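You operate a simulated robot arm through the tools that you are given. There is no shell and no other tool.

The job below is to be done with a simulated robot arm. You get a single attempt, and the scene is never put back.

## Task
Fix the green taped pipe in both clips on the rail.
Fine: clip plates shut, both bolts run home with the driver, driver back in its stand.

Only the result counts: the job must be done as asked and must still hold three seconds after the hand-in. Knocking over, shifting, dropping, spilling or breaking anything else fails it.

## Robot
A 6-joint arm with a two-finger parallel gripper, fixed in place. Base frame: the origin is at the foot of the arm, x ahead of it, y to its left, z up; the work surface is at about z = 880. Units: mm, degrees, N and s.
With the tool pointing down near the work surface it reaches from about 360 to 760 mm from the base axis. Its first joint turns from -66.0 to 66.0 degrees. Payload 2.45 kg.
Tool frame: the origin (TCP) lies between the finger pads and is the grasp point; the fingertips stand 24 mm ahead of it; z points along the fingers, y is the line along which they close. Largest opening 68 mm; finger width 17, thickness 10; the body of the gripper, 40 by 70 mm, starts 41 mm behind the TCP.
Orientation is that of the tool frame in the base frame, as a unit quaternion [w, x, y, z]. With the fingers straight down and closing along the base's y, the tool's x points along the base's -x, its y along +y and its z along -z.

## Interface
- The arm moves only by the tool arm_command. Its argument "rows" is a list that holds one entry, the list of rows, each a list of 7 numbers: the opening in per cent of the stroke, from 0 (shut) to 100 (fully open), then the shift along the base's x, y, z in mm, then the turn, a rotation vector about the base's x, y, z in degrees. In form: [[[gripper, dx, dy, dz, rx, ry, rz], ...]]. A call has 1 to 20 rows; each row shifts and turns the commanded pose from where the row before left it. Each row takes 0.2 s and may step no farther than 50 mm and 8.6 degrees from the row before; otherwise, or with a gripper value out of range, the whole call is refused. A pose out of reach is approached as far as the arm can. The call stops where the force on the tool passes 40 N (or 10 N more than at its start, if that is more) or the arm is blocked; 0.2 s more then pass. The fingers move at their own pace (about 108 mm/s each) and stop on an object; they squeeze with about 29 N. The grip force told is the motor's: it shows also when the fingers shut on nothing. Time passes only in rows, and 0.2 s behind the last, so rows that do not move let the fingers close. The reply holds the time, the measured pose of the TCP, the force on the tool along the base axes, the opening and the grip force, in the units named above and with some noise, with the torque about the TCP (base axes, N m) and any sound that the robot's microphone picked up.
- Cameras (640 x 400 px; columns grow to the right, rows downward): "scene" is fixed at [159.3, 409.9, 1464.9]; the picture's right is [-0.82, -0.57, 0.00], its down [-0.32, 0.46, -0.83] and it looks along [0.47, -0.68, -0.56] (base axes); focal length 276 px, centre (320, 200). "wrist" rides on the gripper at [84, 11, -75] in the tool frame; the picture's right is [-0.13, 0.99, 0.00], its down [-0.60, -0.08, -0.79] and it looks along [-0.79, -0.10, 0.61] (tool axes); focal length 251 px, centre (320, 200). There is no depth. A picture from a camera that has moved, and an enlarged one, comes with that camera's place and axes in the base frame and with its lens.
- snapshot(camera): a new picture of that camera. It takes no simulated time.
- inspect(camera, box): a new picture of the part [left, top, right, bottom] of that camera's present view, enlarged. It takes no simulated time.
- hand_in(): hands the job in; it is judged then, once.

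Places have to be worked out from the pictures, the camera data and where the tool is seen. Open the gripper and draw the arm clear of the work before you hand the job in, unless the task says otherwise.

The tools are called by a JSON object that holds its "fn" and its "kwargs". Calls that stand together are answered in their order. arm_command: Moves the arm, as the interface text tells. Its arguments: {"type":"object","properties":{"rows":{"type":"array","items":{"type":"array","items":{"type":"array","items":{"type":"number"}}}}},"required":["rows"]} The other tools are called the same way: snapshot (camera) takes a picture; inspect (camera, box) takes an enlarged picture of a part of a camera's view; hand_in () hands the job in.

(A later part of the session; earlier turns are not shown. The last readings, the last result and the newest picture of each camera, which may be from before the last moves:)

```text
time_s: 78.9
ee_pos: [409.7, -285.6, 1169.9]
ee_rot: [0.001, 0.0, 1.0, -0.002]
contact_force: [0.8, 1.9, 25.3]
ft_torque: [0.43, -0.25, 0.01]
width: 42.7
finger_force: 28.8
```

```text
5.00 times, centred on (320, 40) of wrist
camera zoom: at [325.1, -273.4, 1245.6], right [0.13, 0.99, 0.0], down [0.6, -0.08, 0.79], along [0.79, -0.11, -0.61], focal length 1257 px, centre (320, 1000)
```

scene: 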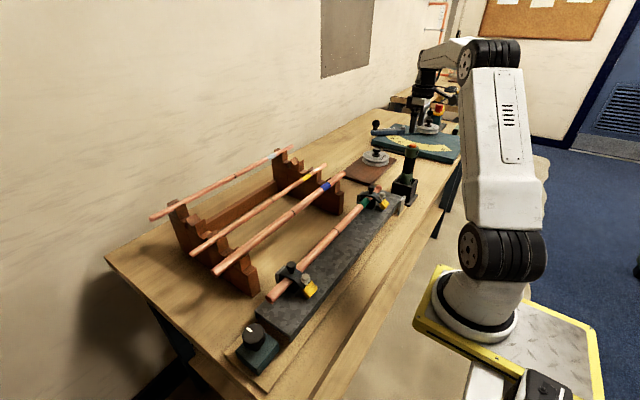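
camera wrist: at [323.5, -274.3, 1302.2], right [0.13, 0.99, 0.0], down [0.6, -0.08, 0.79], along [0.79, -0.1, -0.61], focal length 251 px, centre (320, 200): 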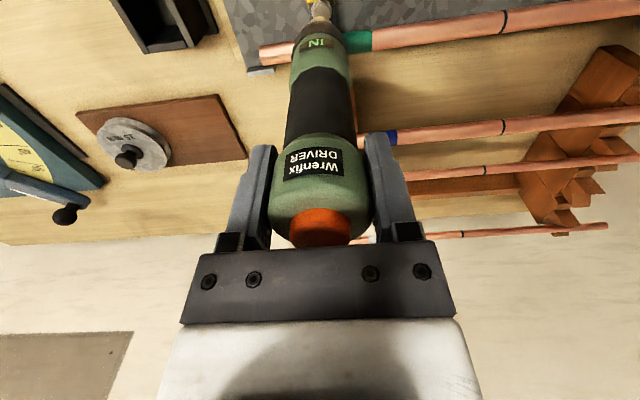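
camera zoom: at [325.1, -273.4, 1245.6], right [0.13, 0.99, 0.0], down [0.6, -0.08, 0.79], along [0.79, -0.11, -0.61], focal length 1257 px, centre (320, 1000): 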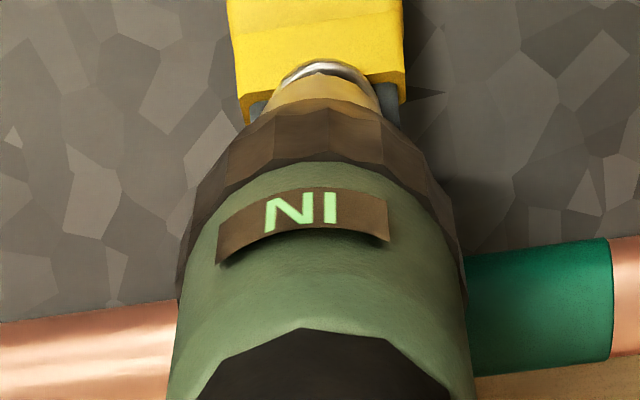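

The push force holds at about 31 N with no movement for a full second, which suggests the bolt is home. I'll look very closely at the flange and plate contact.

{"fn": "inspect", "kwargs": {"camera": "scene", "box": [376, 188, 392, 204]}}

{"fn": "inspect", "kwargs": {"camera": "wrist", "box": [295, 0, 345, 30]}}

```text
16.00 times, centred on (384, 196) of scene
camera zoom: at [159.0, 410.2, 1464.9], right [-0.82, -0.57, 0.0], down [-0.32, 0.46, -0.83], along [0.47, -0.68, -0.56], focal length 4415 px, centre (-704, 264)
```

zoom: 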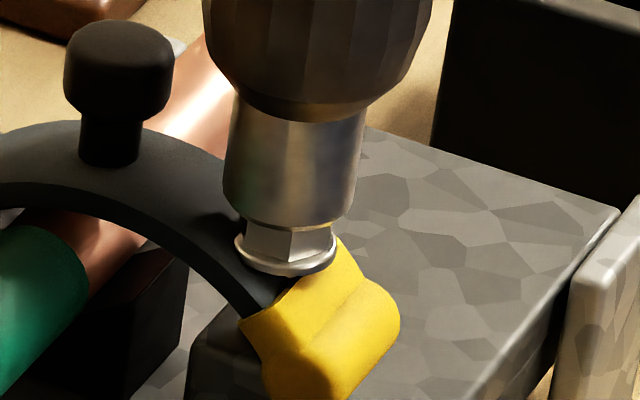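

```text
12.80 times, centred on (320, 15) of wrist
camera zoom: at [325.1, -273.4, 1245.6], right [0.13, 0.99, 0.0], down [0.6, -0.08, 0.79], along [0.79, -0.11, -0.61], focal length 3218 px, centre (320, 2568)
```

zoom: 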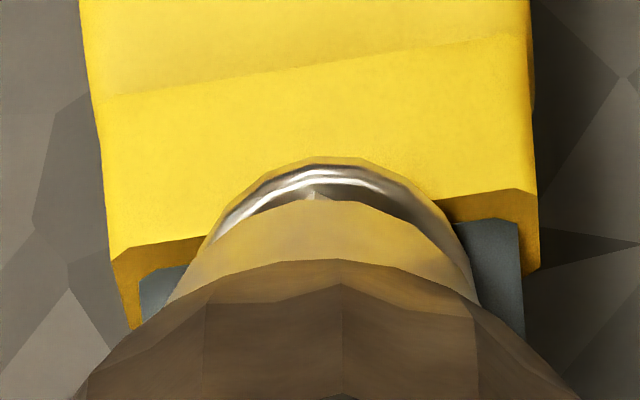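

The flange looks seated on the plate. I'll press 0.5 mm more and hold briefly to check that there's no further travel.

{"fn": "arm_command", "kwargs": {"rows": [[[0, 0, 0, -0.5, 0, 0, 0], [0, 0, 0, 0, 0, 0, 0], [0, 0, 0, 0, 0, 0, 0], [0, 0, 0, 0, 0, 0, 0], [0, 0, 0, 0, 0, 0, 0]]]}}

{"fn": "inspect", "kwargs": {"camera": "scene", "box": [376, 188, 392, 204]}}

```text
time_s: 80.1
ee_pos: [408.9, -284.4, 1169.9]
ee_rot: [0.0, 0.0, 1.0, -0.002]
contact_force: [-0.8, 0.7, 24.7]
ft_torque: [0.37, -0.03, -0.01]
width: 42.9
finger_force: 28.9
```

```text
16.00 times, centred on (384, 196) of scene
camera zoom: at [159.0, 410.2, 1464.9], right [-0.82, -0.57, 0.0], down [-0.32, 0.46, -0.83], along [0.47, -0.68, -0.56], focal length 4415 px, centre (-704, 264)
```

zoom: 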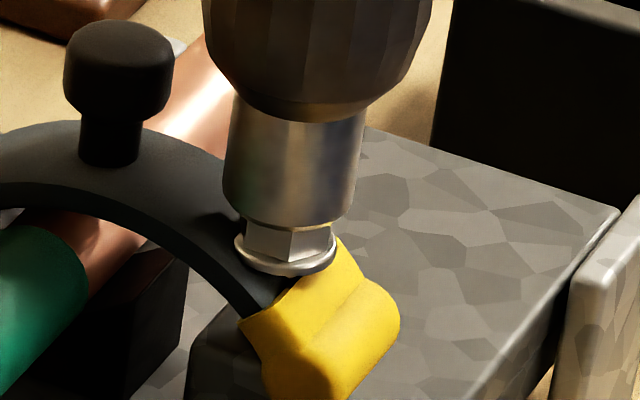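

There's no further movement and steady force, so the far bolt is home. I'll raise the driver clear (tip well above) and inspect the bolt.

{"fn": "arm_command", "kwargs": {"rows": [[[0, 0, 0, 3, 0, 0, 0], [0, 0, 0, 10, 0, 0, 0], [0, 0, 0, 20, 0, 0, 0], [0, 0, 0, 24, 0, 0, 0], [0, 0, 0, 0, 0, 0, 0]]]}}

{"fn": "inspect", "kwargs": {"camera": "scene", "box": [368, 180, 400, 208]}}

{"fn": "snapshot", "kwargs": {"camera": "wrist"}}

{"fn": "inspect", "kwargs": {"camera": "wrist", "box": [270, 0, 370, 60]}}

```text
time_s: 81.3
ee_pos: [408.2, -286.6, 1225.1]
ee_rot: [-0.002, 0.0, 1.0, -0.001]
contact_force: [-1.2, 0.0, -5.9]
ft_torque: [0.0, 0.02, 0.0]
width: 42.6
finger_force: 29.0
```

```text
14.29 times, centred on (384, 194) of scene
camera zoom: at [159.4, 409.9, 1464.9], right [-0.82, -0.57, 0.0], down [-0.32, 0.46, -0.83], along [0.47, -0.68, -0.56], focal length 3942 px, centre (-594, 286)
```

zoom: 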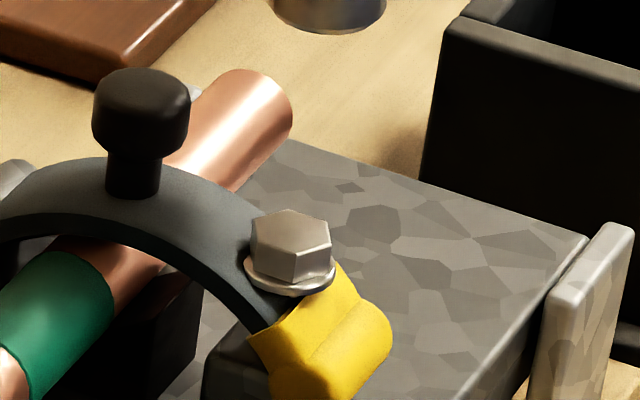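

```text
taken
camera wrist: at [325.5, -273.8, 1300.1], right [0.13, 0.99, 0.0], down [0.61, -0.08, 0.79], along [0.79, -0.1, -0.61], focal length 251 px, centre (320, 200)
```

wrist: 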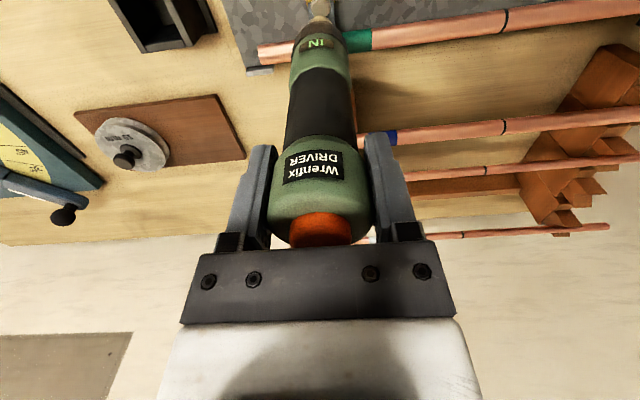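

```text
6.40 times, centred on (320, 30) of wrist
camera zoom: at [325.5, -273.8, 1300.1], right [0.13, 0.99, 0.0], down [0.61, -0.08, 0.79], along [0.79, -0.1, -0.61], focal length 1609 px, centre (320, 1288)
```

zoom: 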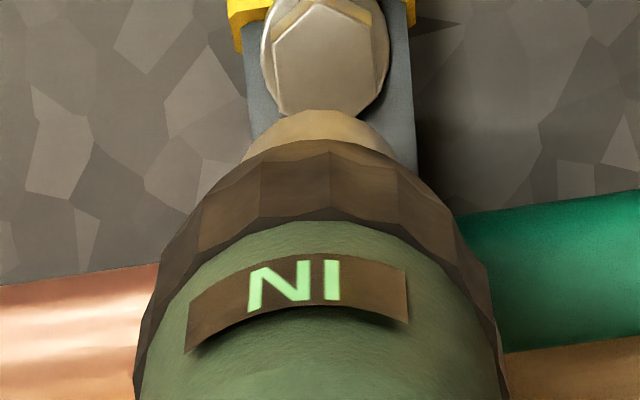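

The far bolt's flange sits tight on the plate. Now I'll carry the driver along the rail at this safe height to the near bolt (≈(409.5, 101.5)).

{"fn": "arm_command", "kwargs": {"rows": [[[0, 0, 15, 0, 0, 0, 0], [0, 0, 28, 0, 0, 0, 0], [0, 0, 36, 0, 0, 0, 0], [0, 0, 38, 0, 0, 0, 0], [0, 0, 38, 0, 0, 0, 0], [0, 0, 38, 0, 0, 0, 0], [0, 0, 38, 0, 0, 0, 0], [0, 0, 38, 0, 0, 0, 0], [0, 0, 38, 0, 0, 0, 0], [0, 0.5, 36, 0, 0, 0, 0], [0, 0, 28, 0, 0, 0, 0], [0, 0, 15, 0, 0, 0, 0], [0, 0, 0, 0, 0, 0, 0], [0, 0, 0, 0, 0, 0, 0]]]}}

{"fn": "snapshot", "kwargs": {"camera": "scene"}}

{"fn": "inspect", "kwargs": {"camera": "scene", "box": [270, 220, 340, 300]}}

{"fn": "inspect", "kwargs": {"camera": "wrist", "box": [270, 0, 370, 60]}}

```text
time_s: 84.3
ee_pos: [407.5, 99.6, 1226.0]
ee_rot: [-0.001, 0.0, 1.0, -0.001]
contact_force: [-0.3, 0.6, -6.6]
ft_torque: [-0.01, -0.04, -0.01]
width: 42.6
finger_force: 29.2
```

```text
taken
```

scene: 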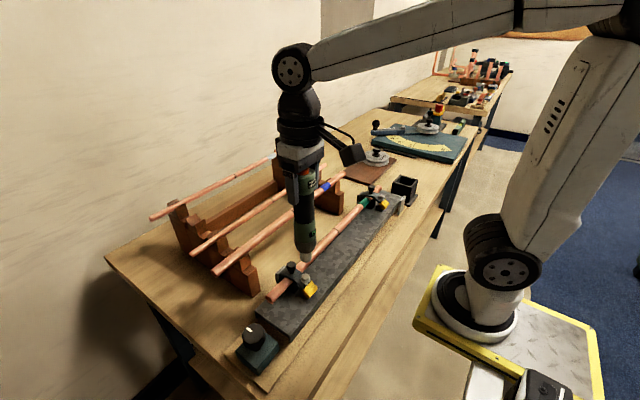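

```text
5.00 times, centred on (305, 260) of scene
camera zoom: at [159.4, 409.9, 1464.9], right [-0.82, -0.57, 0.0], down [-0.32, 0.46, -0.83], along [0.47, -0.68, -0.56], focal length 1380 px, centre (395, -100)
```

zoom: 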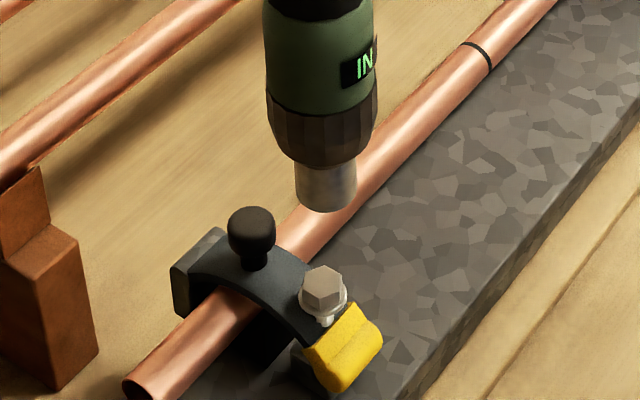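

```text
6.40 times, centred on (320, 30) of wrist
camera zoom: at [324.9, 111.1, 1302.2], right [0.13, 0.99, 0.0], down [0.61, -0.08, 0.79], along [0.79, -0.1, -0.61], focal length 1609 px, centre (320, 1288)
```

zoom: 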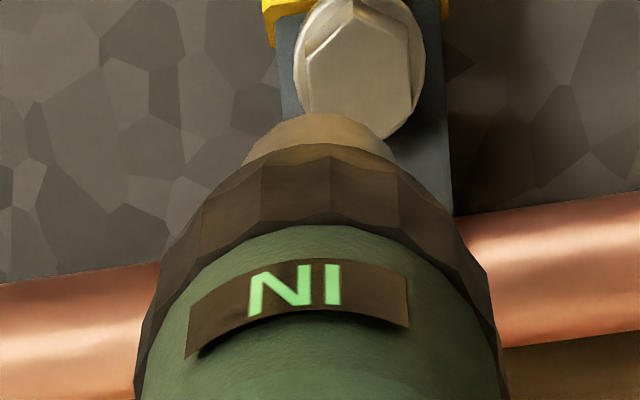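

Comparing with the far bolt's aligned view, the near bolt is about -0.8 mm in x and +5.8 mm in y from the tool axis. I'll correct and lower to about 9 mm above the bolt head, then inspect.

{"fn": "arm_command", "kwargs": {"rows": [[[0, -0.8, 5.8, -8, 0, 0, 0], [0, 0, 0, -12, 0, 0, 0], [0, 0, 0, -10, 0, 0, 0], [0, 0, 0, -6, 0, 0, 0], [0, 0, 0, 0, 0, 0, 0], [0, 0, 0, 0, 0, 0, 0]]]}}

{"fn": "inspect", "kwargs": {"camera": "scene", "box": [285, 250, 325, 290]}}

{"fn": "inspect", "kwargs": {"camera": "wrist", "box": [290, 0, 350, 40]}}

```text
time_s: 85.7
ee_pos: [409.1, 105.7, 1189.3]
ee_rot: [-0.001, 0.0, 1.0, -0.002]
contact_force: [0.9, -0.9, -5.5]
ft_torque: [-0.02, 0.02, 0.04]
width: 42.4
finger_force: 28.9
```

```text
10.00 times, centred on (305, 270) of scene
camera zoom: at [159.4, 409.9, 1464.9], right [-0.82, -0.57, 0.0], down [-0.32, 0.46, -0.83], along [0.47, -0.68, -0.56], focal length 2760 px, centre (470, -500)
```

zoom: 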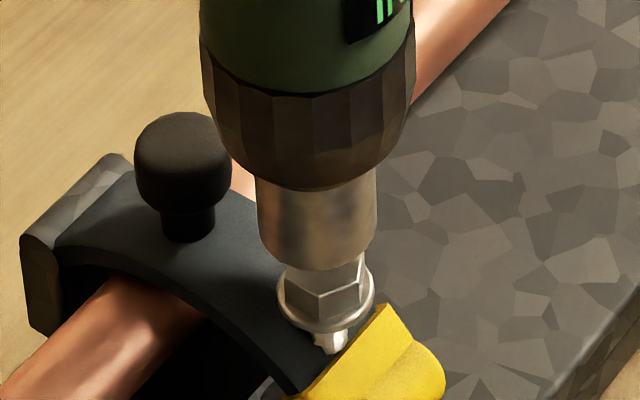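

```text
10.00 times, centred on (320, 20) of wrist
camera zoom: at [325.4, 117.2, 1264.6], right [0.13, 0.99, 0.0], down [0.61, -0.08, 0.79], along [0.79, -0.1, -0.61], focal length 2514 px, centre (320, 2000)
```

zoom: 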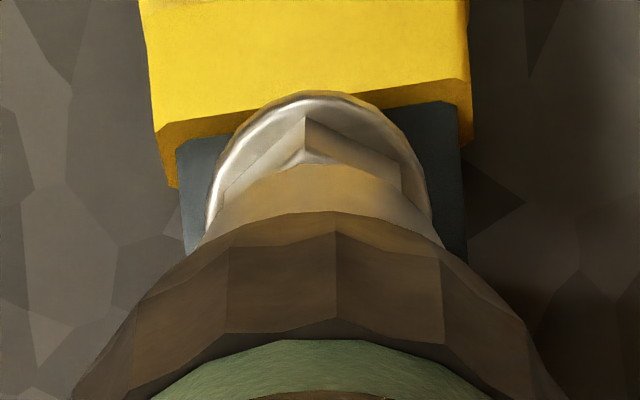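

Fine correction needed: about -0.8 mm in both x and y. Then I'll lower toward contact.

{"fn": "arm_command", "kwargs": {"rows": [[[0, -0.8, -0.8, 0, 0, 0, 0], [0, 0, 0, -3, 0, 0, 0], [0, 0, 0, -3, 0, 0, 0], [0, 0, 0, 0, 0, 0, 0]]]}}

{"fn": "inspect", "kwargs": {"camera": "scene", "box": [285, 250, 325, 290]}}

{"fn": "inspect", "kwargs": {"camera": "wrist", "box": [290, 0, 350, 40]}}

```text
time_s: 86.7
ee_pos: [407.7, 104.9, 1182.8]
ee_rot: [-0.001, 0.0, 1.0, -0.001]
contact_force: [-0.1, 0.4, -4.8]
ft_torque: [0.0, 0.02, 0.0]
width: 42.6
finger_force: 28.7
```

```text
10.00 times, centred on (305, 270) of scene
camera zoom: at [159.4, 409.9, 1464.9], right [-0.82, -0.57, 0.0], down [-0.32, 0.46, -0.83], along [0.47, -0.68, -0.56], focal length 2760 px, centre (470, -500)
```

zoom: 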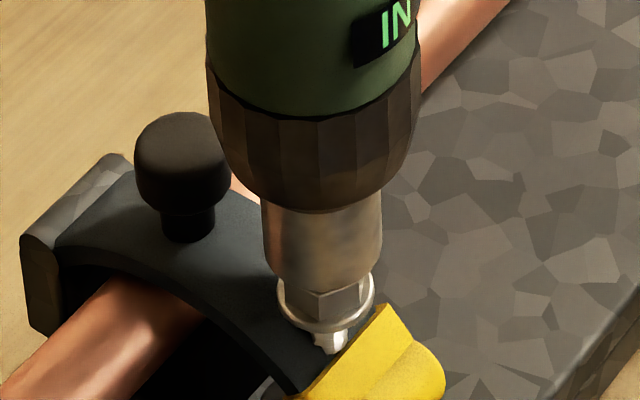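

```text
10.00 times, centred on (320, 20) of wrist
camera zoom: at [324.4, 117.0, 1258.6], right [0.13, 0.99, 0.0], down [0.61, -0.08, 0.79], along [0.79, -0.1, -0.61], focal length 2514 px, centre (320, 2000)
```

zoom: 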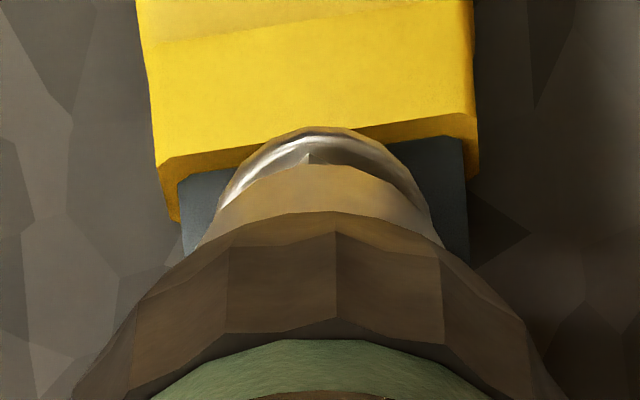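

It's well aligned in both views. I'll lower onto the bolt in small steps with pauses.

{"fn": "arm_command", "kwargs": {"rows": [[[0, -0.3, 0, -2, 0, 0, 0], [0, 0, 0, 0, 0, 0, 0], [0, 0, 0, -2, 0, 0, 0], [0, 0, 0, 0, 0, 0, 0], [0, 0, 0, 0, 0, 0, 0]]]}}

{"fn": "inspect", "kwargs": {"camera": "scene", "box": [285, 250, 325, 290]}}

```text
time_s: 87.9
ee_pos: [407.6, 106.1, 1178.1]
ee_rot: [-0.002, 0.001, 1.0, -0.001]
contact_force: [-0.3, 0.6, -2.4]
ft_torque: [0.0, 0.0, -0.02]
width: 42.8
finger_force: 29.2
```

```text
10.00 times, centred on (305, 270) of scene
camera zoom: at [159.4, 409.9, 1464.9], right [-0.82, -0.57, 0.0], down [-0.32, 0.46, -0.83], along [0.47, -0.68, -0.56], focal length 2760 px, centre (470, -500)
```

zoom: 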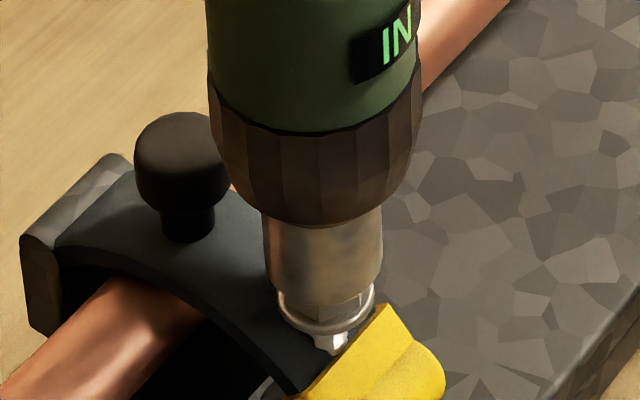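

{"fn": "arm_command", "kwargs": {"rows": [[[0, 0, 0, -2, 0, 0, 0], [0, 0, 0, 0, 0, 0, 0], [0, 0, 0, -2, 0, 0, 0], [0, 0, 0, 0, 0, 0, 0], [0, 0, 0, 0, 0, 0, 0]]]}}

{"fn": "inspect", "kwargs": {"camera": "scene", "box": [285, 250, 325, 290]}}

```text
time_s: 89.1
ee_pos: [406.2, 105.2, 1174.1]
ee_rot: [-0.001, 0.0, 1.0, -0.002]
contact_force: [0.5, 0.7, -4.7]
ft_torque: [0.07, -0.08, -0.02]
width: 42.3
finger_force: 29.1
```

```text
10.00 times, centred on (305, 270) of scene
camera zoom: at [159.4, 409.9, 1464.9], right [-0.82, -0.57, 0.0], down [-0.32, 0.46, -0.83], along [0.47, -0.68, -0.56], focal length 2760 px, centre (470, -500)
```

zoom: 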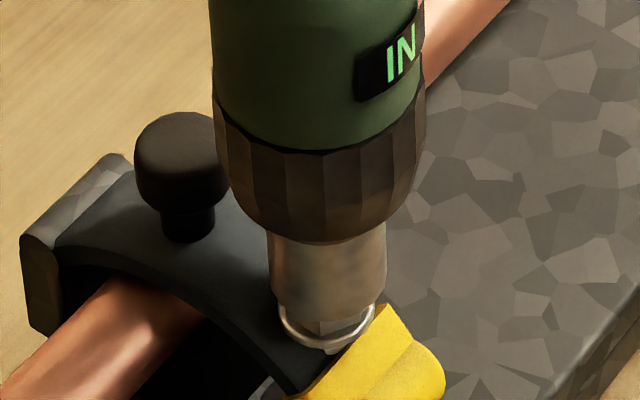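

The near bolt is running in and stays well centred. I'll continue feeding.

{"fn": "arm_command", "kwargs": {"rows": [[[0, 0, 0, -2, 0, 0, 0], [0, 0, 0, 0, 0, 0, 0], [0, 0, 0, -2, 0, 0, 0], [0, 0, 0, 0, 0, 0, 0], [0, 0, 0, 0, 0, 0, 0]]]}}

{"fn": "inspect", "kwargs": {"camera": "scene", "box": [285, 250, 325, 290]}}

```text
time_s: 90.3
ee_pos: [406.8, 105.9, 1170.4]
ee_rot: [-0.001, 0.0, 1.0, -0.001]
contact_force: [-0.4, -0.8, -5.5]
ft_torque: [0.04, 0.0, 0.0]
width: 42.6
finger_force: 29.1
```

```text
10.00 times, centred on (305, 270) of scene
camera zoom: at [159.4, 409.9, 1464.9], right [-0.82, -0.57, 0.0], down [-0.32, 0.46, -0.83], along [0.47, -0.68, -0.56], focal length 2760 px, centre (470, -500)
```

zoom: 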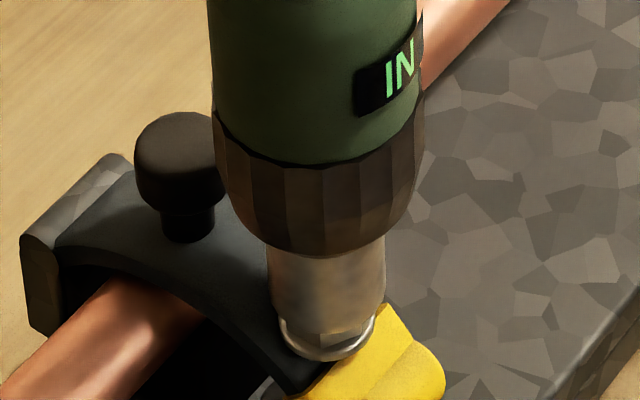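

{"fn": "arm_command", "kwargs": {"rows": [[[0, 0, 0, -1.5, 0, 0, 0], [0, 0, 0, 0, 0, 0, 0], [0, 0, 0, -1.5, 0, 0, 0], [0, 0, 0, 0, 0, 0, 0], [0, 0, 0, 0, 0, 0, 0], [0, 0, 0, 0, 0, 0, 0]]]}}

{"fn": "inspect", "kwargs": {"camera": "scene", "box": [285, 250, 325, 290]}}

```text
time_s: 91.7
ee_pos: [407.9, 105.7, 1169.8]
ee_rot: [0.001, 0.001, 1.0, 0.0]
contact_force: [-3.9, -0.8, 19.1]
ft_torque: [0.13, 0.37, 0.06]
width: 42.8
finger_force: 29.0
```

```text
10.00 times, centred on (305, 270) of scene
camera zoom: at [158.9, 409.8, 1465.0], right [-0.82, -0.57, 0.0], down [-0.32, 0.46, -0.83], along [0.47, -0.68, -0.56], focal length 2760 px, centre (470, -500)
```

zoom: 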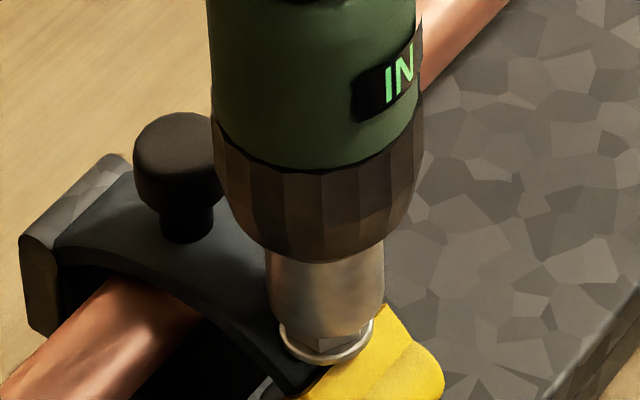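

Push force is now about 25 N. I'll hold to check whether it persists (home).

{"fn": "arm_command", "kwargs": {"rows": [[[0, 0, 0, 0, 0, 0, 0], [0, 0, 0, 0, 0, 0, 0], [0, 0, 0, 0, 0, 0, 0], [0, 0, 0, 0, 0, 0, 0], [0, 0, 0, -0.5, 0, 0, 0], [0, 0, 0, 0, 0, 0, 0], [0, 0, 0, 0, 0, 0, 0], [0, 0, 0, 0, 0, 0, 0]]]}}

{"fn": "inspect", "kwargs": {"camera": "scene", "box": [285, 250, 325, 290]}}

```text
time_s: 93.5
ee_pos: [407.1, 104.9, 1167.9]
ee_rot: [0.001, 0.0, 1.0, -0.001]
contact_force: [-0.1, -0.8, 23.3]
ft_torque: [-0.23, -0.25, -0.09]
width: 42.9
finger_force: 28.3
```

```text
10.00 times, centred on (305, 270) of scene
camera zoom: at [159.0, 409.8, 1465.0], right [-0.82, -0.57, 0.0], down [-0.32, 0.46, -0.83], along [0.47, -0.68, -0.56], focal length 2760 px, centre (470, -500)
```

zoom: 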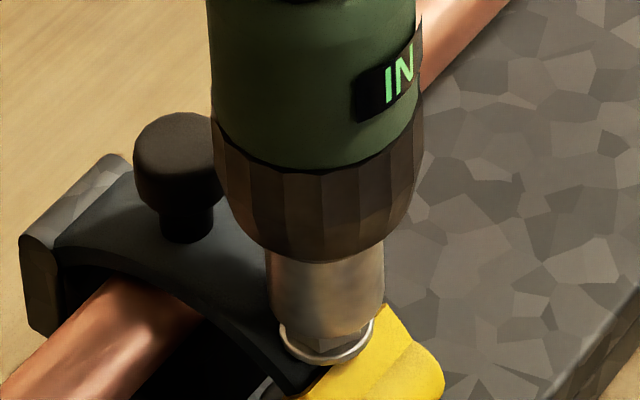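

The force stays steady and the travel (about 11.5 mm) equals the far bolt's, so both bolts are home. I'll lift the driver clear and inspect.

{"fn": "arm_command", "kwargs": {"rows": [[[0, 0, 0, 3, 0, 0, 0], [0, 0, 0, 10, 0, 0, 0], [0, 0, 0, 20, 0, 0, 0], [0, 0, 0, 26, 0, 0, 0], [0, 0, 0, 0, 0, 0, 0]]]}}

{"fn": "inspect", "kwargs": {"camera": "scene", "box": [275, 245, 325, 300]}}

{"fn": "inspect", "kwargs": {"camera": "scene", "box": [362, 175, 402, 215]}}

{"fn": "snapshot", "kwargs": {"camera": "wrist"}}

```text
time_s: 94.7
ee_pos: [406.4, 105.6, 1224.3]
ee_rot: [-0.001, 0.001, 1.0, -0.002]
contact_force: [0.1, 0.2, -5.5]
ft_torque: [0.02, 0.02, -0.01]
width: 42.7
finger_force: 29.6
```

```text
7.27 times, centred on (300, 272) of scene
camera zoom: at [159.4, 409.9, 1464.9], right [-0.82, -0.57, 0.0], down [-0.32, 0.46, -0.83], along [0.47, -0.68, -0.56], focal length 2007 px, centre (466, -327)
```

zoom: 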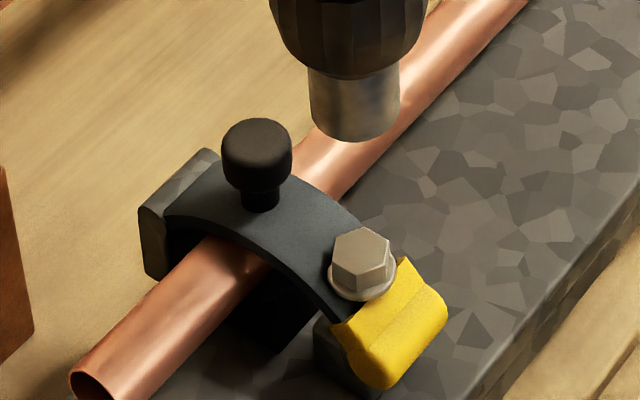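

```text
10.00 times, centred on (382, 195) of scene
camera zoom: at [159.4, 409.9, 1464.9], right [-0.82, -0.57, 0.0], down [-0.32, 0.46, -0.83], along [0.47, -0.68, -0.56], focal length 2760 px, centre (-300, 250)
```

zoom: 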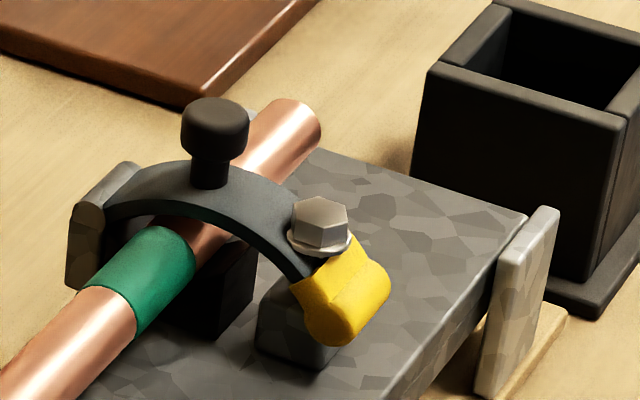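

```text
taken
camera wrist: at [323.7, 117.0, 1301.3], right [0.13, 0.99, 0.0], down [0.61, -0.08, 0.79], along [0.78, -0.1, -0.61], focal length 251 px, centre (320, 200)
```

wrist: 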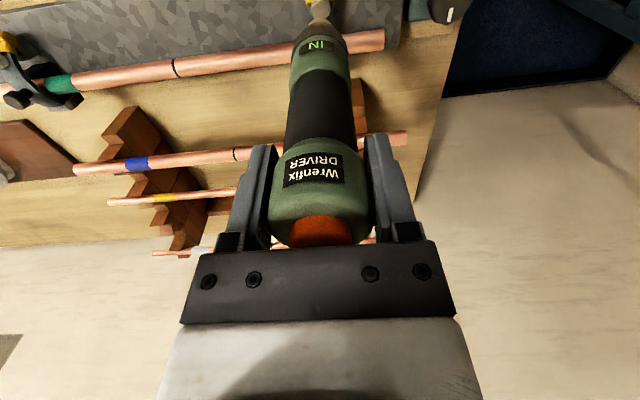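

Both bolts are seated with flanges tight on the plates. Now I'll return the driver: my tracked offset from its stand position is (+8.5, +590.3, +160), so I'll travel back at this height.

{"fn": "arm_command", "kwargs": {"rows": [[[0, -0.5, -15, 0, 0, 0, 0], [0, -0.5, -28, 0, 0, 0, 0], [0, -0.5, -36, 0, 0, 0, 0], [0, -0.5, -40, 0, 0, 0, 0], [0, -0.5, -40, 0, 0, 0, 0], [0, -0.5, -40, 0, 0, 0, 0], [0, -0.5, -40, 0, 0, 0, 0], [0, -0.5, -40, 0, 0, 0, 0], [0, -0.5, -40, 0, 0, 0, 0], [0, -0.5, -40, 0, 0, 0, 0], [0, -0.5, -40, 0, 0, 0, 0], [0, -0.5, -40, 0, 0, 0, 0], [0, -0.5, -40, 0, 0, 0, 0], [0, -1, -36, 0, 0, 0, 0], [0, -0.5, -32, 0, 0, 0, 0], [0, -0.5, -28, 0, 0, 0, 0], [0, 0, -15.3, 0, 0, 0, 0], [0, 0, 0, 0, 0, 0, 0], [0, 0, 0, 0, 0, 0, 0]]]}}

{"fn": "snapshot", "kwargs": {"camera": "wrist"}}

{"fn": "inspect", "kwargs": {"camera": "scene", "box": [375, 100, 445, 220]}}

{"fn": "inspect", "kwargs": {"camera": "wrist", "box": [260, 0, 380, 80]}}

```text
time_s: 98.7
ee_pos: [399.8, -486.9, 1227.9]
ee_rot: [-0.001, 0.0, 1.0, -0.001]
contact_force: [0.7, 0.3, -6.0]
ft_torque: [0.02, 0.03, 0.01]
width: 42.8
finger_force: 29.4
```

```text
taken
camera wrist: at [316.8, -474.2, 1302.9], right [0.13, 0.99, 0.0], down [0.61, -0.08, 0.79], along [0.79, -0.1, -0.61], focal length 251 px, centre (320, 200)
```

wrist: 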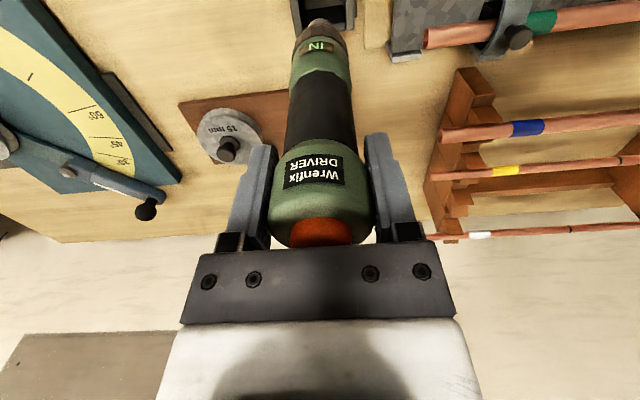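

```text
3.33 times, centred on (410, 160) of scene
camera zoom: at [159.4, 409.8, 1464.9], right [-0.82, -0.57, 0.0], down [-0.32, 0.46, -0.83], along [0.47, -0.68, -0.56], focal length 920 px, centre (20, 333)
```

zoom: 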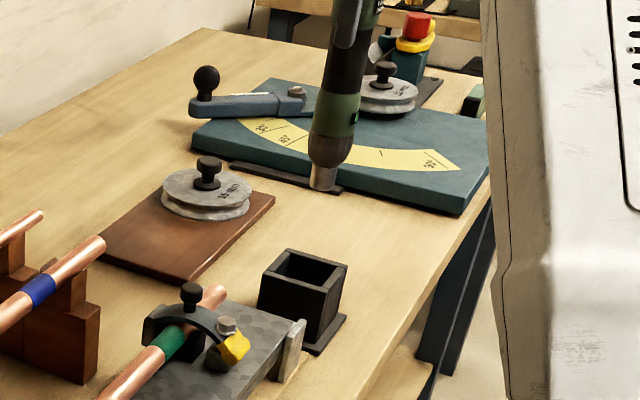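

```text
5.00 times, centred on (320, 40) of wrist
camera zoom: at [316.8, -474.2, 1302.9], right [0.13, 0.99, 0.0], down [0.61, -0.08, 0.79], along [0.79, -0.1, -0.61], focal length 1257 px, centre (320, 1000)
```

zoom: 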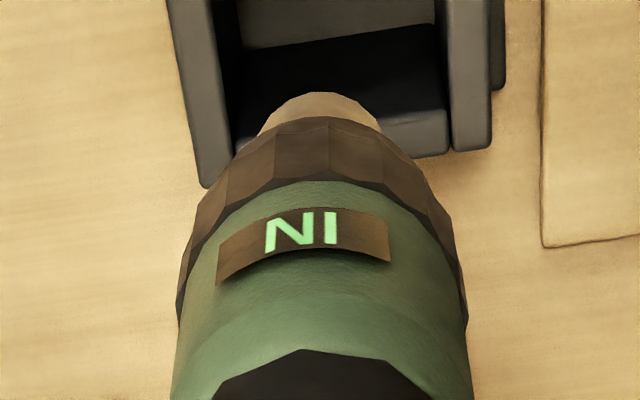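

The tracked position matches within noise. I'll lower 18 mm to the same height as the earlier reference picture for a direct comparison of the stand's position in view.

{"fn": "arm_command", "kwargs": {"rows": [[[0, 0, 0, -18, 0, 0, 0], [0, 0, 0, 0, 0, 0, 0], [0, 0, 0, 0, 0, 0, 0]]]}}

{"fn": "snapshot", "kwargs": {"camera": "wrist"}}

{"fn": "inspect", "kwargs": {"camera": "scene", "box": [370, 90, 450, 220]}}

```text
time_s: 99.5
ee_pos: [399.4, -484.4, 1210.2]
ee_rot: [-0.001, 0.0, 1.0, -0.001]
contact_force: [-0.6, -0.3, -5.4]
ft_torque: [-0.01, 0.02, -0.02]
width: 42.6
finger_force: 29.1
```

```text
taken
camera wrist: at [316.5, -473.0, 1285.4], right [0.13, 0.99, 0.0], down [0.61, -0.08, 0.79], along [0.79, -0.1, -0.61], focal length 251 px, centre (320, 200)
```

wrist: 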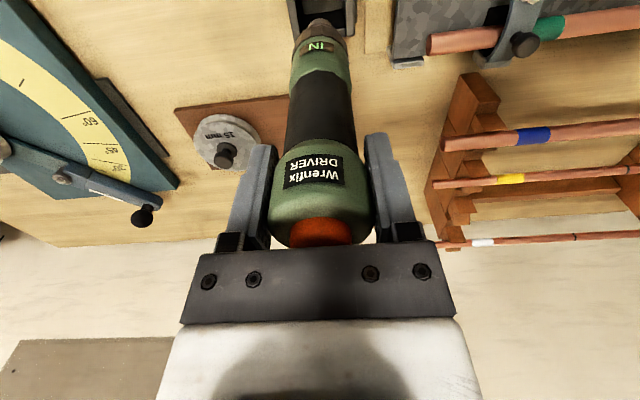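

```text
3.08 times, centred on (410, 155) of scene
camera zoom: at [159.4, 409.8, 1464.9], right [-0.82, -0.57, 0.0], down [-0.32, 0.46, -0.83], along [0.47, -0.68, -0.56], focal length 849 px, centre (43, 338)
```

zoom: 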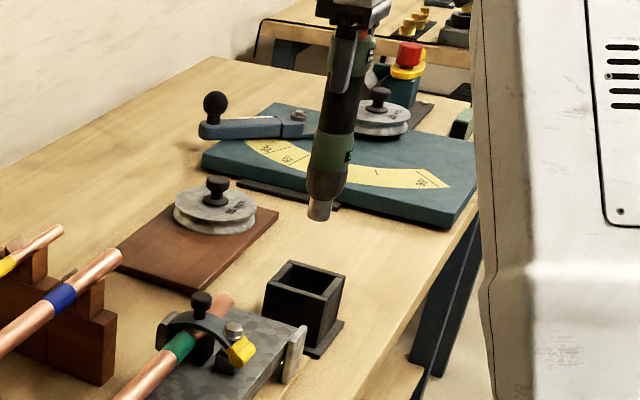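

The driver has slid up about 4–5 mm in the grip from pressing, and its lateral position matches. I'll descend to just above the cup rim and verify alignment.

{"fn": "arm_command", "kwargs": {"rows": [[[0, 0, 0, -20, 0, 0, 0], [0, 0, 0, -25, 0, 0, 0], [0, 0, 0, -20, 0, 0, 0], [0, 0, 0, -8, 0, 0, 0], [0, 0, 0, 0, 0, 0, 0], [0, 0, 0, 0, 0, 0, 0]]]}}

{"fn": "inspect", "kwargs": {"camera": "scene", "box": [380, 140, 440, 220]}}

{"fn": "inspect", "kwargs": {"camera": "wrist", "box": [260, 0, 380, 80]}}

```text
time_s: 100.9
ee_pos: [399.4, -484.6, 1135.0]
ee_rot: [-0.001, 0.0, 1.0, -0.001]
contact_force: [-0.3, -0.2, -6.4]
ft_torque: [0.0, -0.01, 0.04]
width: 42.4
finger_force: 29.7
```

```text
5.00 times, centred on (410, 180) of scene
camera zoom: at [159.4, 409.8, 1464.9], right [-0.82, -0.57, 0.0], down [-0.32, 0.46, -0.83], along [0.47, -0.68, -0.56], focal length 1380 px, centre (-130, 300)
```

zoom: 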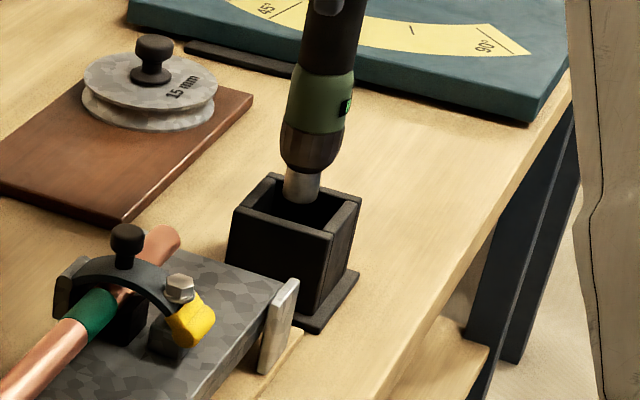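

```text
5.00 times, centred on (320, 40) of wrist
camera zoom: at [315.8, -472.9, 1210.7], right [0.13, 0.99, 0.0], down [0.61, -0.08, 0.79], along [0.79, -0.1, -0.61], focal length 1257 px, centre (320, 1000)
```

zoom: 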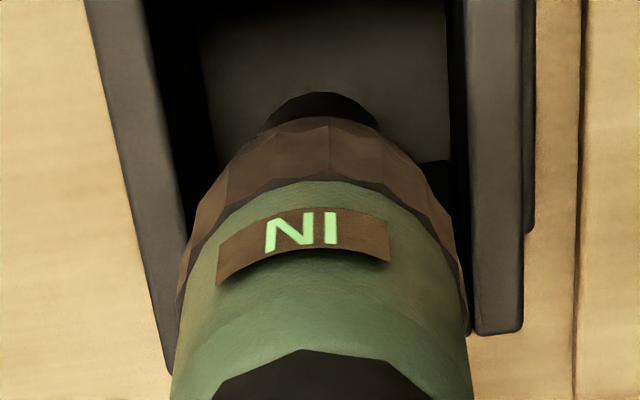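

The socket tip is entering the cup, centred. I'll continue down while monitoring contact.

{"fn": "arm_command", "kwargs": {"rows": [[[0, 0, 0, -15, 0, 0, 0], [0, 0, 0, -15, 0, 0, 0], [0, 0, 0, -15, 0, 0, 0], [0, 0, 0, -10, 0, 0, 0], [0, 0, 0, -5, 0, 0, 0], [0, 0, 0, 0, 0, 0, 0]]]}}

{"fn": "inspect", "kwargs": {"camera": "scene", "box": [380, 130, 440, 220]}}

{"fn": "inspect", "kwargs": {"camera": "wrist", "box": [220, 0, 420, 260]}}

```text
time_s: 102.3
ee_pos: [396.4, -483.9, 1075.9]
ee_rot: [-0.001, 0.0, 1.0, -0.001]
contact_force: [0.1, 1.0, -5.6]
ft_torque: [0.01, 0.03, 0.01]
width: 42.9
finger_force: 28.6
```

```text
4.44 times, centred on (410, 175) of scene
camera zoom: at [159.4, 409.8, 1464.9], right [-0.82, -0.57, 0.0], down [-0.32, 0.46, -0.83], along [0.47, -0.68, -0.56], focal length 1226 px, centre (-80, 311)
```

zoom: 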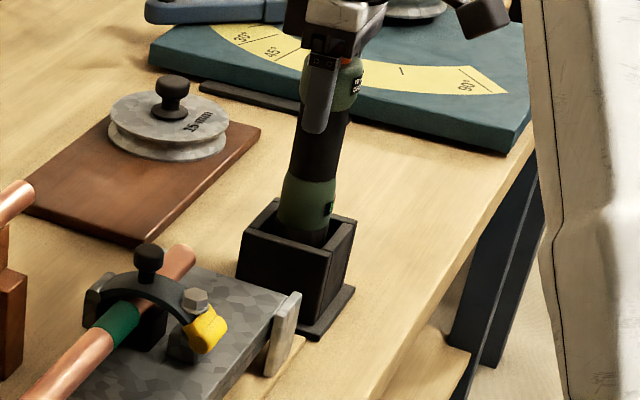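

```text
1.54 times, centred on (320, 130) of wrist
camera zoom: at [314.6, -472.8, 1150.7], right [0.13, 0.99, 0.0], down [0.61, -0.08, 0.79], along [0.79, -0.1, -0.61], focal length 387 px, centre (320, 308)
```

zoom: 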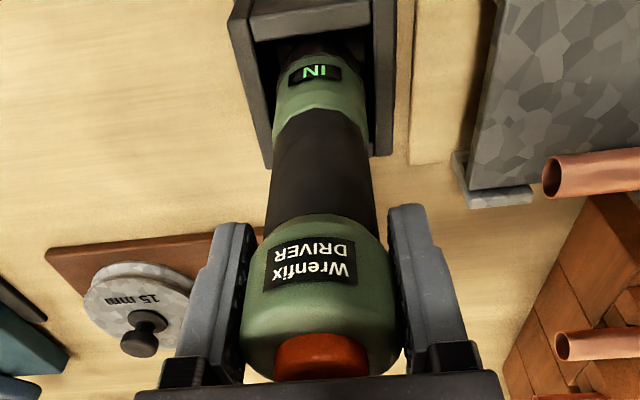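

It's deep in the cup with no side contact. I'll lower the last ~12 mm gently until the floor is felt.

{"fn": "arm_command", "kwargs": {"rows": [[[0, 0, 0, -4, 0, 0, 0], [0, 0, 0, -3, 0, 0, 0], [0, 0, 0, -2, 0, 0, 0], [0, 0, 0, 0, 0, 0, 0]]]}}

```text
time_s: 103.3
ee_pos: [398.7, -484.6, 1066.7]
ee_rot: [-0.001, 0.001, 1.0, -0.001]
contact_force: [0.0, -0.2, -5.0]
ft_torque: [-0.01, 0.04, 0.03]
width: 42.8
finger_force: 28.4
```

{"fn": "arm_command", "kwargs": {"rows": [[[0, 0, 0, -1.5, 0, 0, 0], [0, 0, 0, -1.5, 0, 0, 0], [0, 0, 0, 0, 0, 0, 0]]]}}

```text
time_s: 104.1
ee_pos: [398.7, -483.7, 1063.6]
ee_rot: [-0.001, 0.0, 1.0, -0.001]
contact_force: [0.9, -0.5, -6.4]
ft_torque: [0.03, 0.03, 0.01]
width: 42.7
finger_force: 29.3
```

{"fn": "arm_command", "kwargs": {"rows": [[[0, 0, 0, -1.5, 0, 0, 0], [0, 0, 0, -1, 0, 0, 0], [0, 0, 0, 0, 0, 0, 0]]]}}

{"fn": "inspect", "kwargs": {"camera": "wrist", "box": [220, 0, 420, 260]}}

```text
time_s: 104.9
ee_pos: [397.4, -484.9, 1063.2]
ee_rot: [0.0, 0.0, 1.0, -0.003]
contact_force: [-0.8, 3.3, 12.2]
ft_torque: [0.75, 0.09, 0.02]
width: 42.6
finger_force: 29.2
```

```text
1.54 times, centred on (320, 130) of wrist
camera zoom: at [314.7, -473.0, 1138.4], right [0.13, 0.99, 0.0], down [0.6, -0.08, 0.79], along [0.79, -0.11, -0.61], focal length 387 px, centre (320, 308)
```

zoom: 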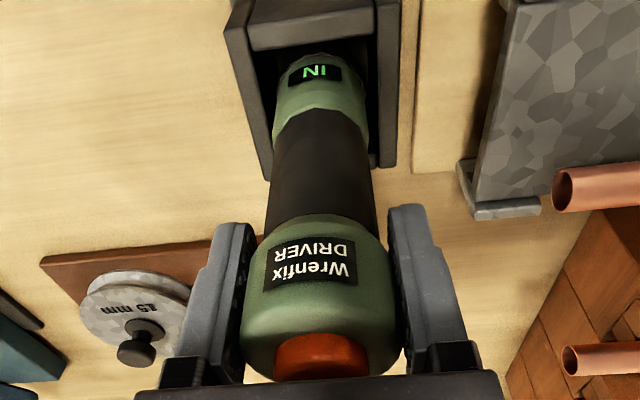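

The stand's floor is reached (contact ≈18 N), and the driver sits as it did before. I'll ease off 0.7 mm, open the fingers, then withdraw straight up.

{"fn": "arm_command", "kwargs": {"rows": [[[0, 0, 0, 0.7, 0, 0, 0], [0, 0, 0, 0, 0, 0, 0], [70, 0, 0, 0, 0, 0, 0], [90, 0, 0, 0, 0, 0, 0], [100, 0, 0, 0, 0, 0, 0], [100, 0, 0, 0, 0, 0, 0], [100, 0, 0, 0, 0, 0, 0]]]}}

{"fn": "inspect", "kwargs": {"camera": "wrist", "box": [180, 0, 460, 260]}}

{"fn": "inspect", "kwargs": {"camera": "scene", "box": [380, 130, 440, 220]}}

```text
time_s: 106.5
ee_pos: [397.9, -485.5, 1062.8]
ee_rot: [-0.001, 0.0, 1.0, -0.001]
contact_force: [0.6, -0.5, -0.4]
ft_torque: [0.0, -0.01, 0.0]
width: 68.1
finger_force: 0.1
```

```text
1.54 times, centred on (320, 130) of wrist
camera zoom: at [314.7, -472.8, 1137.9], right [0.13, 0.99, 0.0], down [0.6, -0.08, 0.79], along [0.79, -0.1, -0.61], focal length 387 px, centre (320, 308)
```

zoom: 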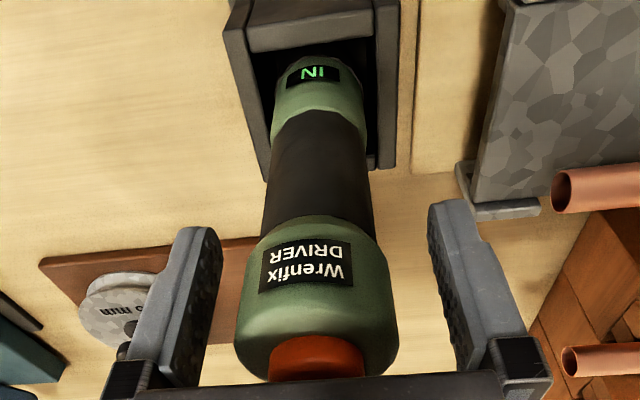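

```text
4.44 times, centred on (410, 175) of scene
camera zoom: at [159.3, 409.9, 1464.9], right [-0.82, -0.57, 0.0], down [-0.32, 0.46, -0.83], along [0.47, -0.68, -0.56], focal length 1226 px, centre (-80, 311)
```

zoom: 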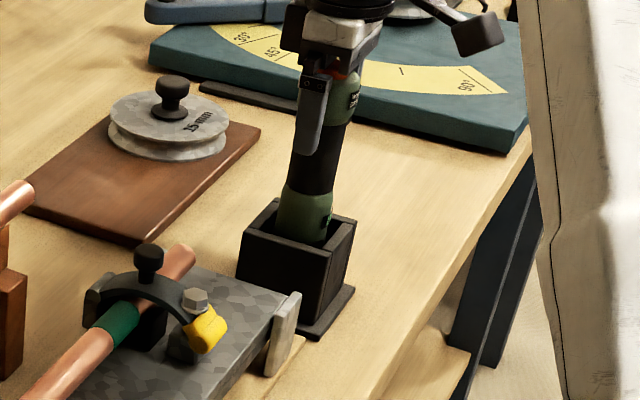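

It's released; the driver stands in its cup. I'll withdraw straight up.

{"fn": "arm_command", "kwargs": {"rows": [[[100, 0, -1, 8, 0, 0, 0], [100, 0, 0, 15, 0, 0, 0], [100, 0, 0, 25, 0, 0, 0], [100, 0, 0, 35, 0, 0, 0], [100, 0, 0, 40, 0, 0, 0], [100, 0, 0, 20, 0, 0, 0], [100, 0, 0, 0, 0, 0, 0]]]}}

{"fn": "snapshot", "kwargs": {"camera": "wrist"}}

{"fn": "inspect", "kwargs": {"camera": "scene", "box": [380, 130, 440, 220]}}

{"fn": "inspect", "kwargs": {"camera": "wrist", "box": [260, 0, 380, 120]}}

```text
time_s: 108.1
ee_pos: [398.3, -484.5, 1204.8]
ee_rot: [-0.001, 0.0, 1.0, -0.002]
contact_force: [-1.0, 0.1, -0.8]
ft_torque: [-0.01, -0.03, 0.0]
width: 68.2
finger_force: 0.1
```

```text
taken
camera wrist: at [314.7, -473.0, 1279.8], right [0.13, 0.99, 0.0], down [0.6, -0.08, 0.79], along [0.79, -0.1, -0.61], focal length 251 px, centre (320, 200)
```

wrist: 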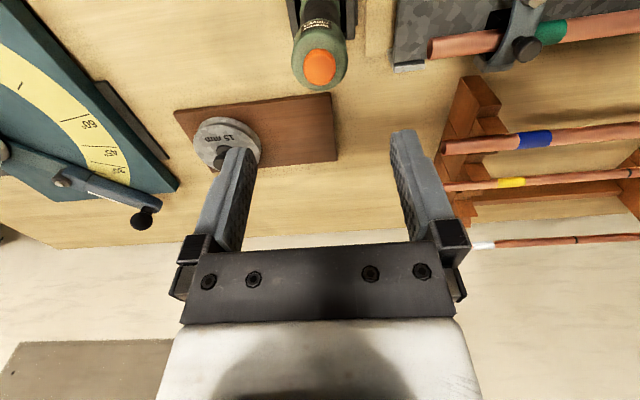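

```text
4.44 times, centred on (410, 175) of scene
camera zoom: at [159.3, 409.9, 1464.9], right [-0.82, -0.57, 0.0], down [-0.32, 0.46, -0.83], along [0.47, -0.68, -0.56], focal length 1226 px, centre (-80, 311)
```

zoom: 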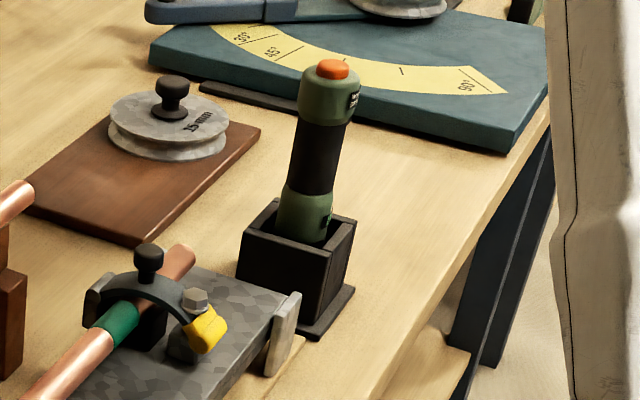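

```text
3.33 times, centred on (320, 60) of wrist
camera zoom: at [314.7, -473.0, 1279.8], right [0.13, 0.99, 0.0], down [0.6, -0.08, 0.79], along [0.79, -0.1, -0.61], focal length 838 px, centre (320, 667)
```

zoom: 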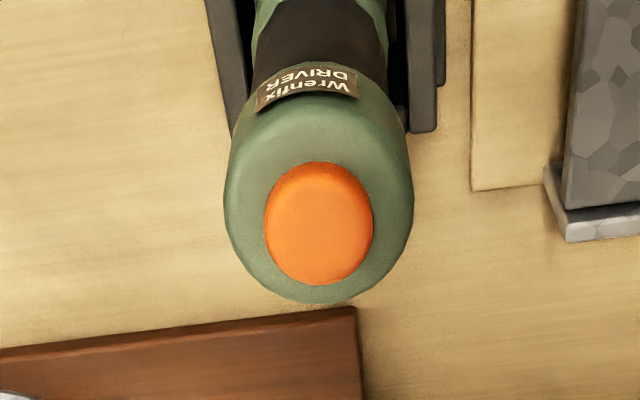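

The driver is back in its stand, upright. I'll back the arm off to a clear place from which I can inspect both clips closely.

{"fn": "arm_command", "kwargs": {"rows": [[[100, -4, 40, 0, 0, 0, 0], [100, -8, 45, 0, 0, 0, 0], [100, -8, 45, 0, 0, 0, 0], [100, -4, 45, 0, 0, 0, 0], [100, 0, 45, 0, 0, 0, 0], [100, 0, 35, 0, 0, 0, 0], [100, 0, 0, 0, 0, 0, 0]]]}}

{"fn": "snapshot", "kwargs": {"camera": "wrist"}}

{"fn": "snapshot", "kwargs": {"camera": "scene"}}

```text
time_s: 109.7
ee_pos: [373.5, -230.4, 1203.6]
ee_rot: [-0.001, 0.0, 1.0, -0.002]
contact_force: [0.5, 1.4, 0.3]
ft_torque: [-0.02, 0.04, -0.01]
width: 68.1
finger_force: 0.0
```

```text
taken
camera wrist: at [288.9, -217.6, 1278.9], right [0.13, 0.99, 0.0], down [0.6, -0.08, 0.79], along [0.79, -0.1, -0.61], focal length 251 px, centre (320, 200)
```

wrist: 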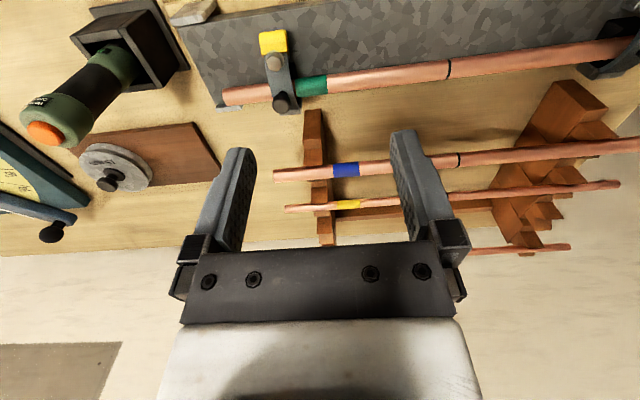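

```text
taken
```

scene: 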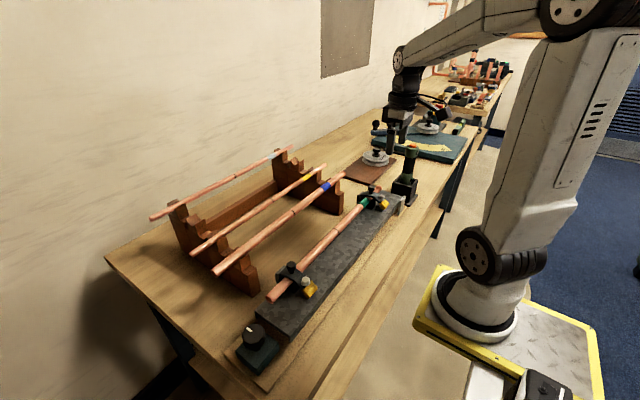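

{"fn": "inspect", "kwargs": {"camera": "wrist", "box": [240, 20, 320, 120]}}

{"fn": "inspect", "kwargs": {"camera": "scene", "box": [372, 185, 398, 211]}}

{"fn": "inspect", "kwargs": {"camera": "scene", "box": [280, 262, 324, 302]}}

{"fn": "inspect", "kwargs": {"camera": "wrist", "box": [20, 0, 200, 160]}}

```text
4.00 times, centred on (280, 70) of wrist
camera zoom: at [288.9, -217.6, 1278.9], right [0.13, 0.99, 0.0], down [0.6, -0.08, 0.79], along [0.79, -0.1, -0.61], focal length 1006 px, centre (480, 720)
```

zoom: 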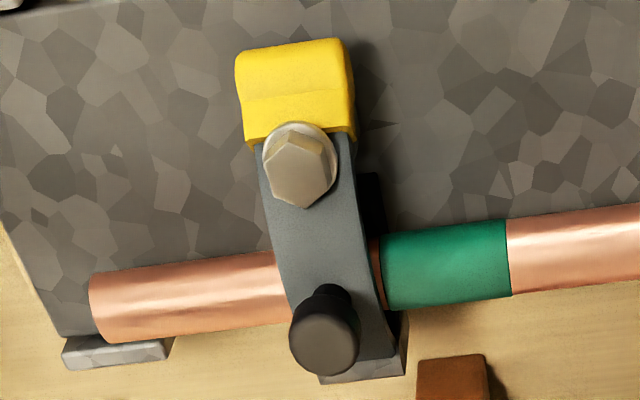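

```text
15.38 times, centred on (385, 198) of scene
camera zoom: at [159.3, 409.9, 1464.9], right [-0.82, -0.57, 0.0], down [-0.32, 0.46, -0.83], along [0.47, -0.68, -0.56], focal length 4245 px, centre (-680, 231)
```

zoom: 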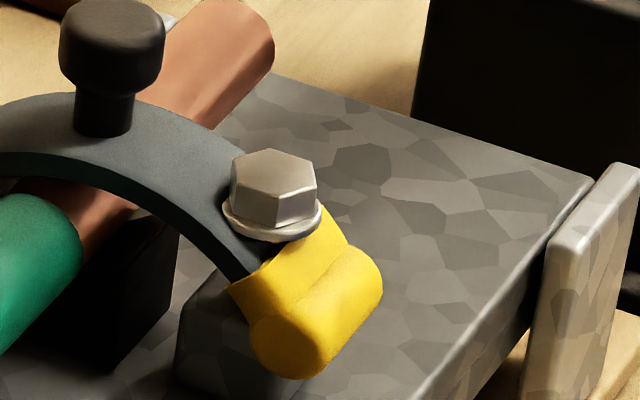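

```text
10.00 times, centred on (302, 282) of scene
camera zoom: at [159.3, 409.9, 1464.9], right [-0.82, -0.57, 0.0], down [-0.32, 0.46, -0.83], along [0.47, -0.68, -0.56], focal length 2760 px, centre (500, -620)
```

zoom: 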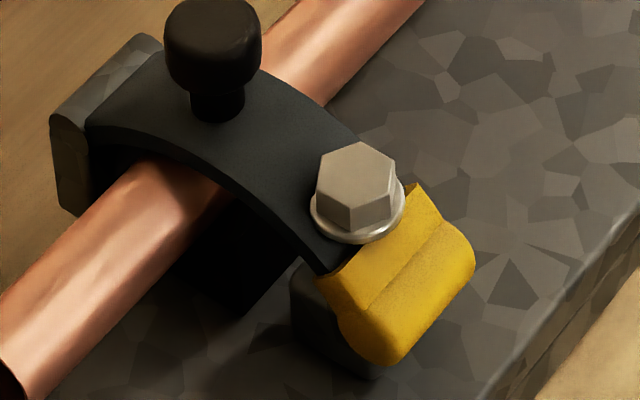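

```text
2.50 times, centred on (110, 80) of wrist
camera zoom: at [288.9, -217.6, 1278.9], right [0.13, 0.99, 0.0], down [0.6, -0.08, 0.79], along [0.79, -0.1, -0.61], focal length 629 px, centre (845, 500)
```

zoom: 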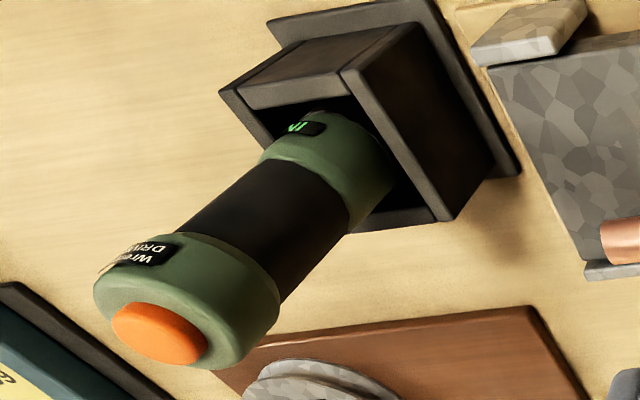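

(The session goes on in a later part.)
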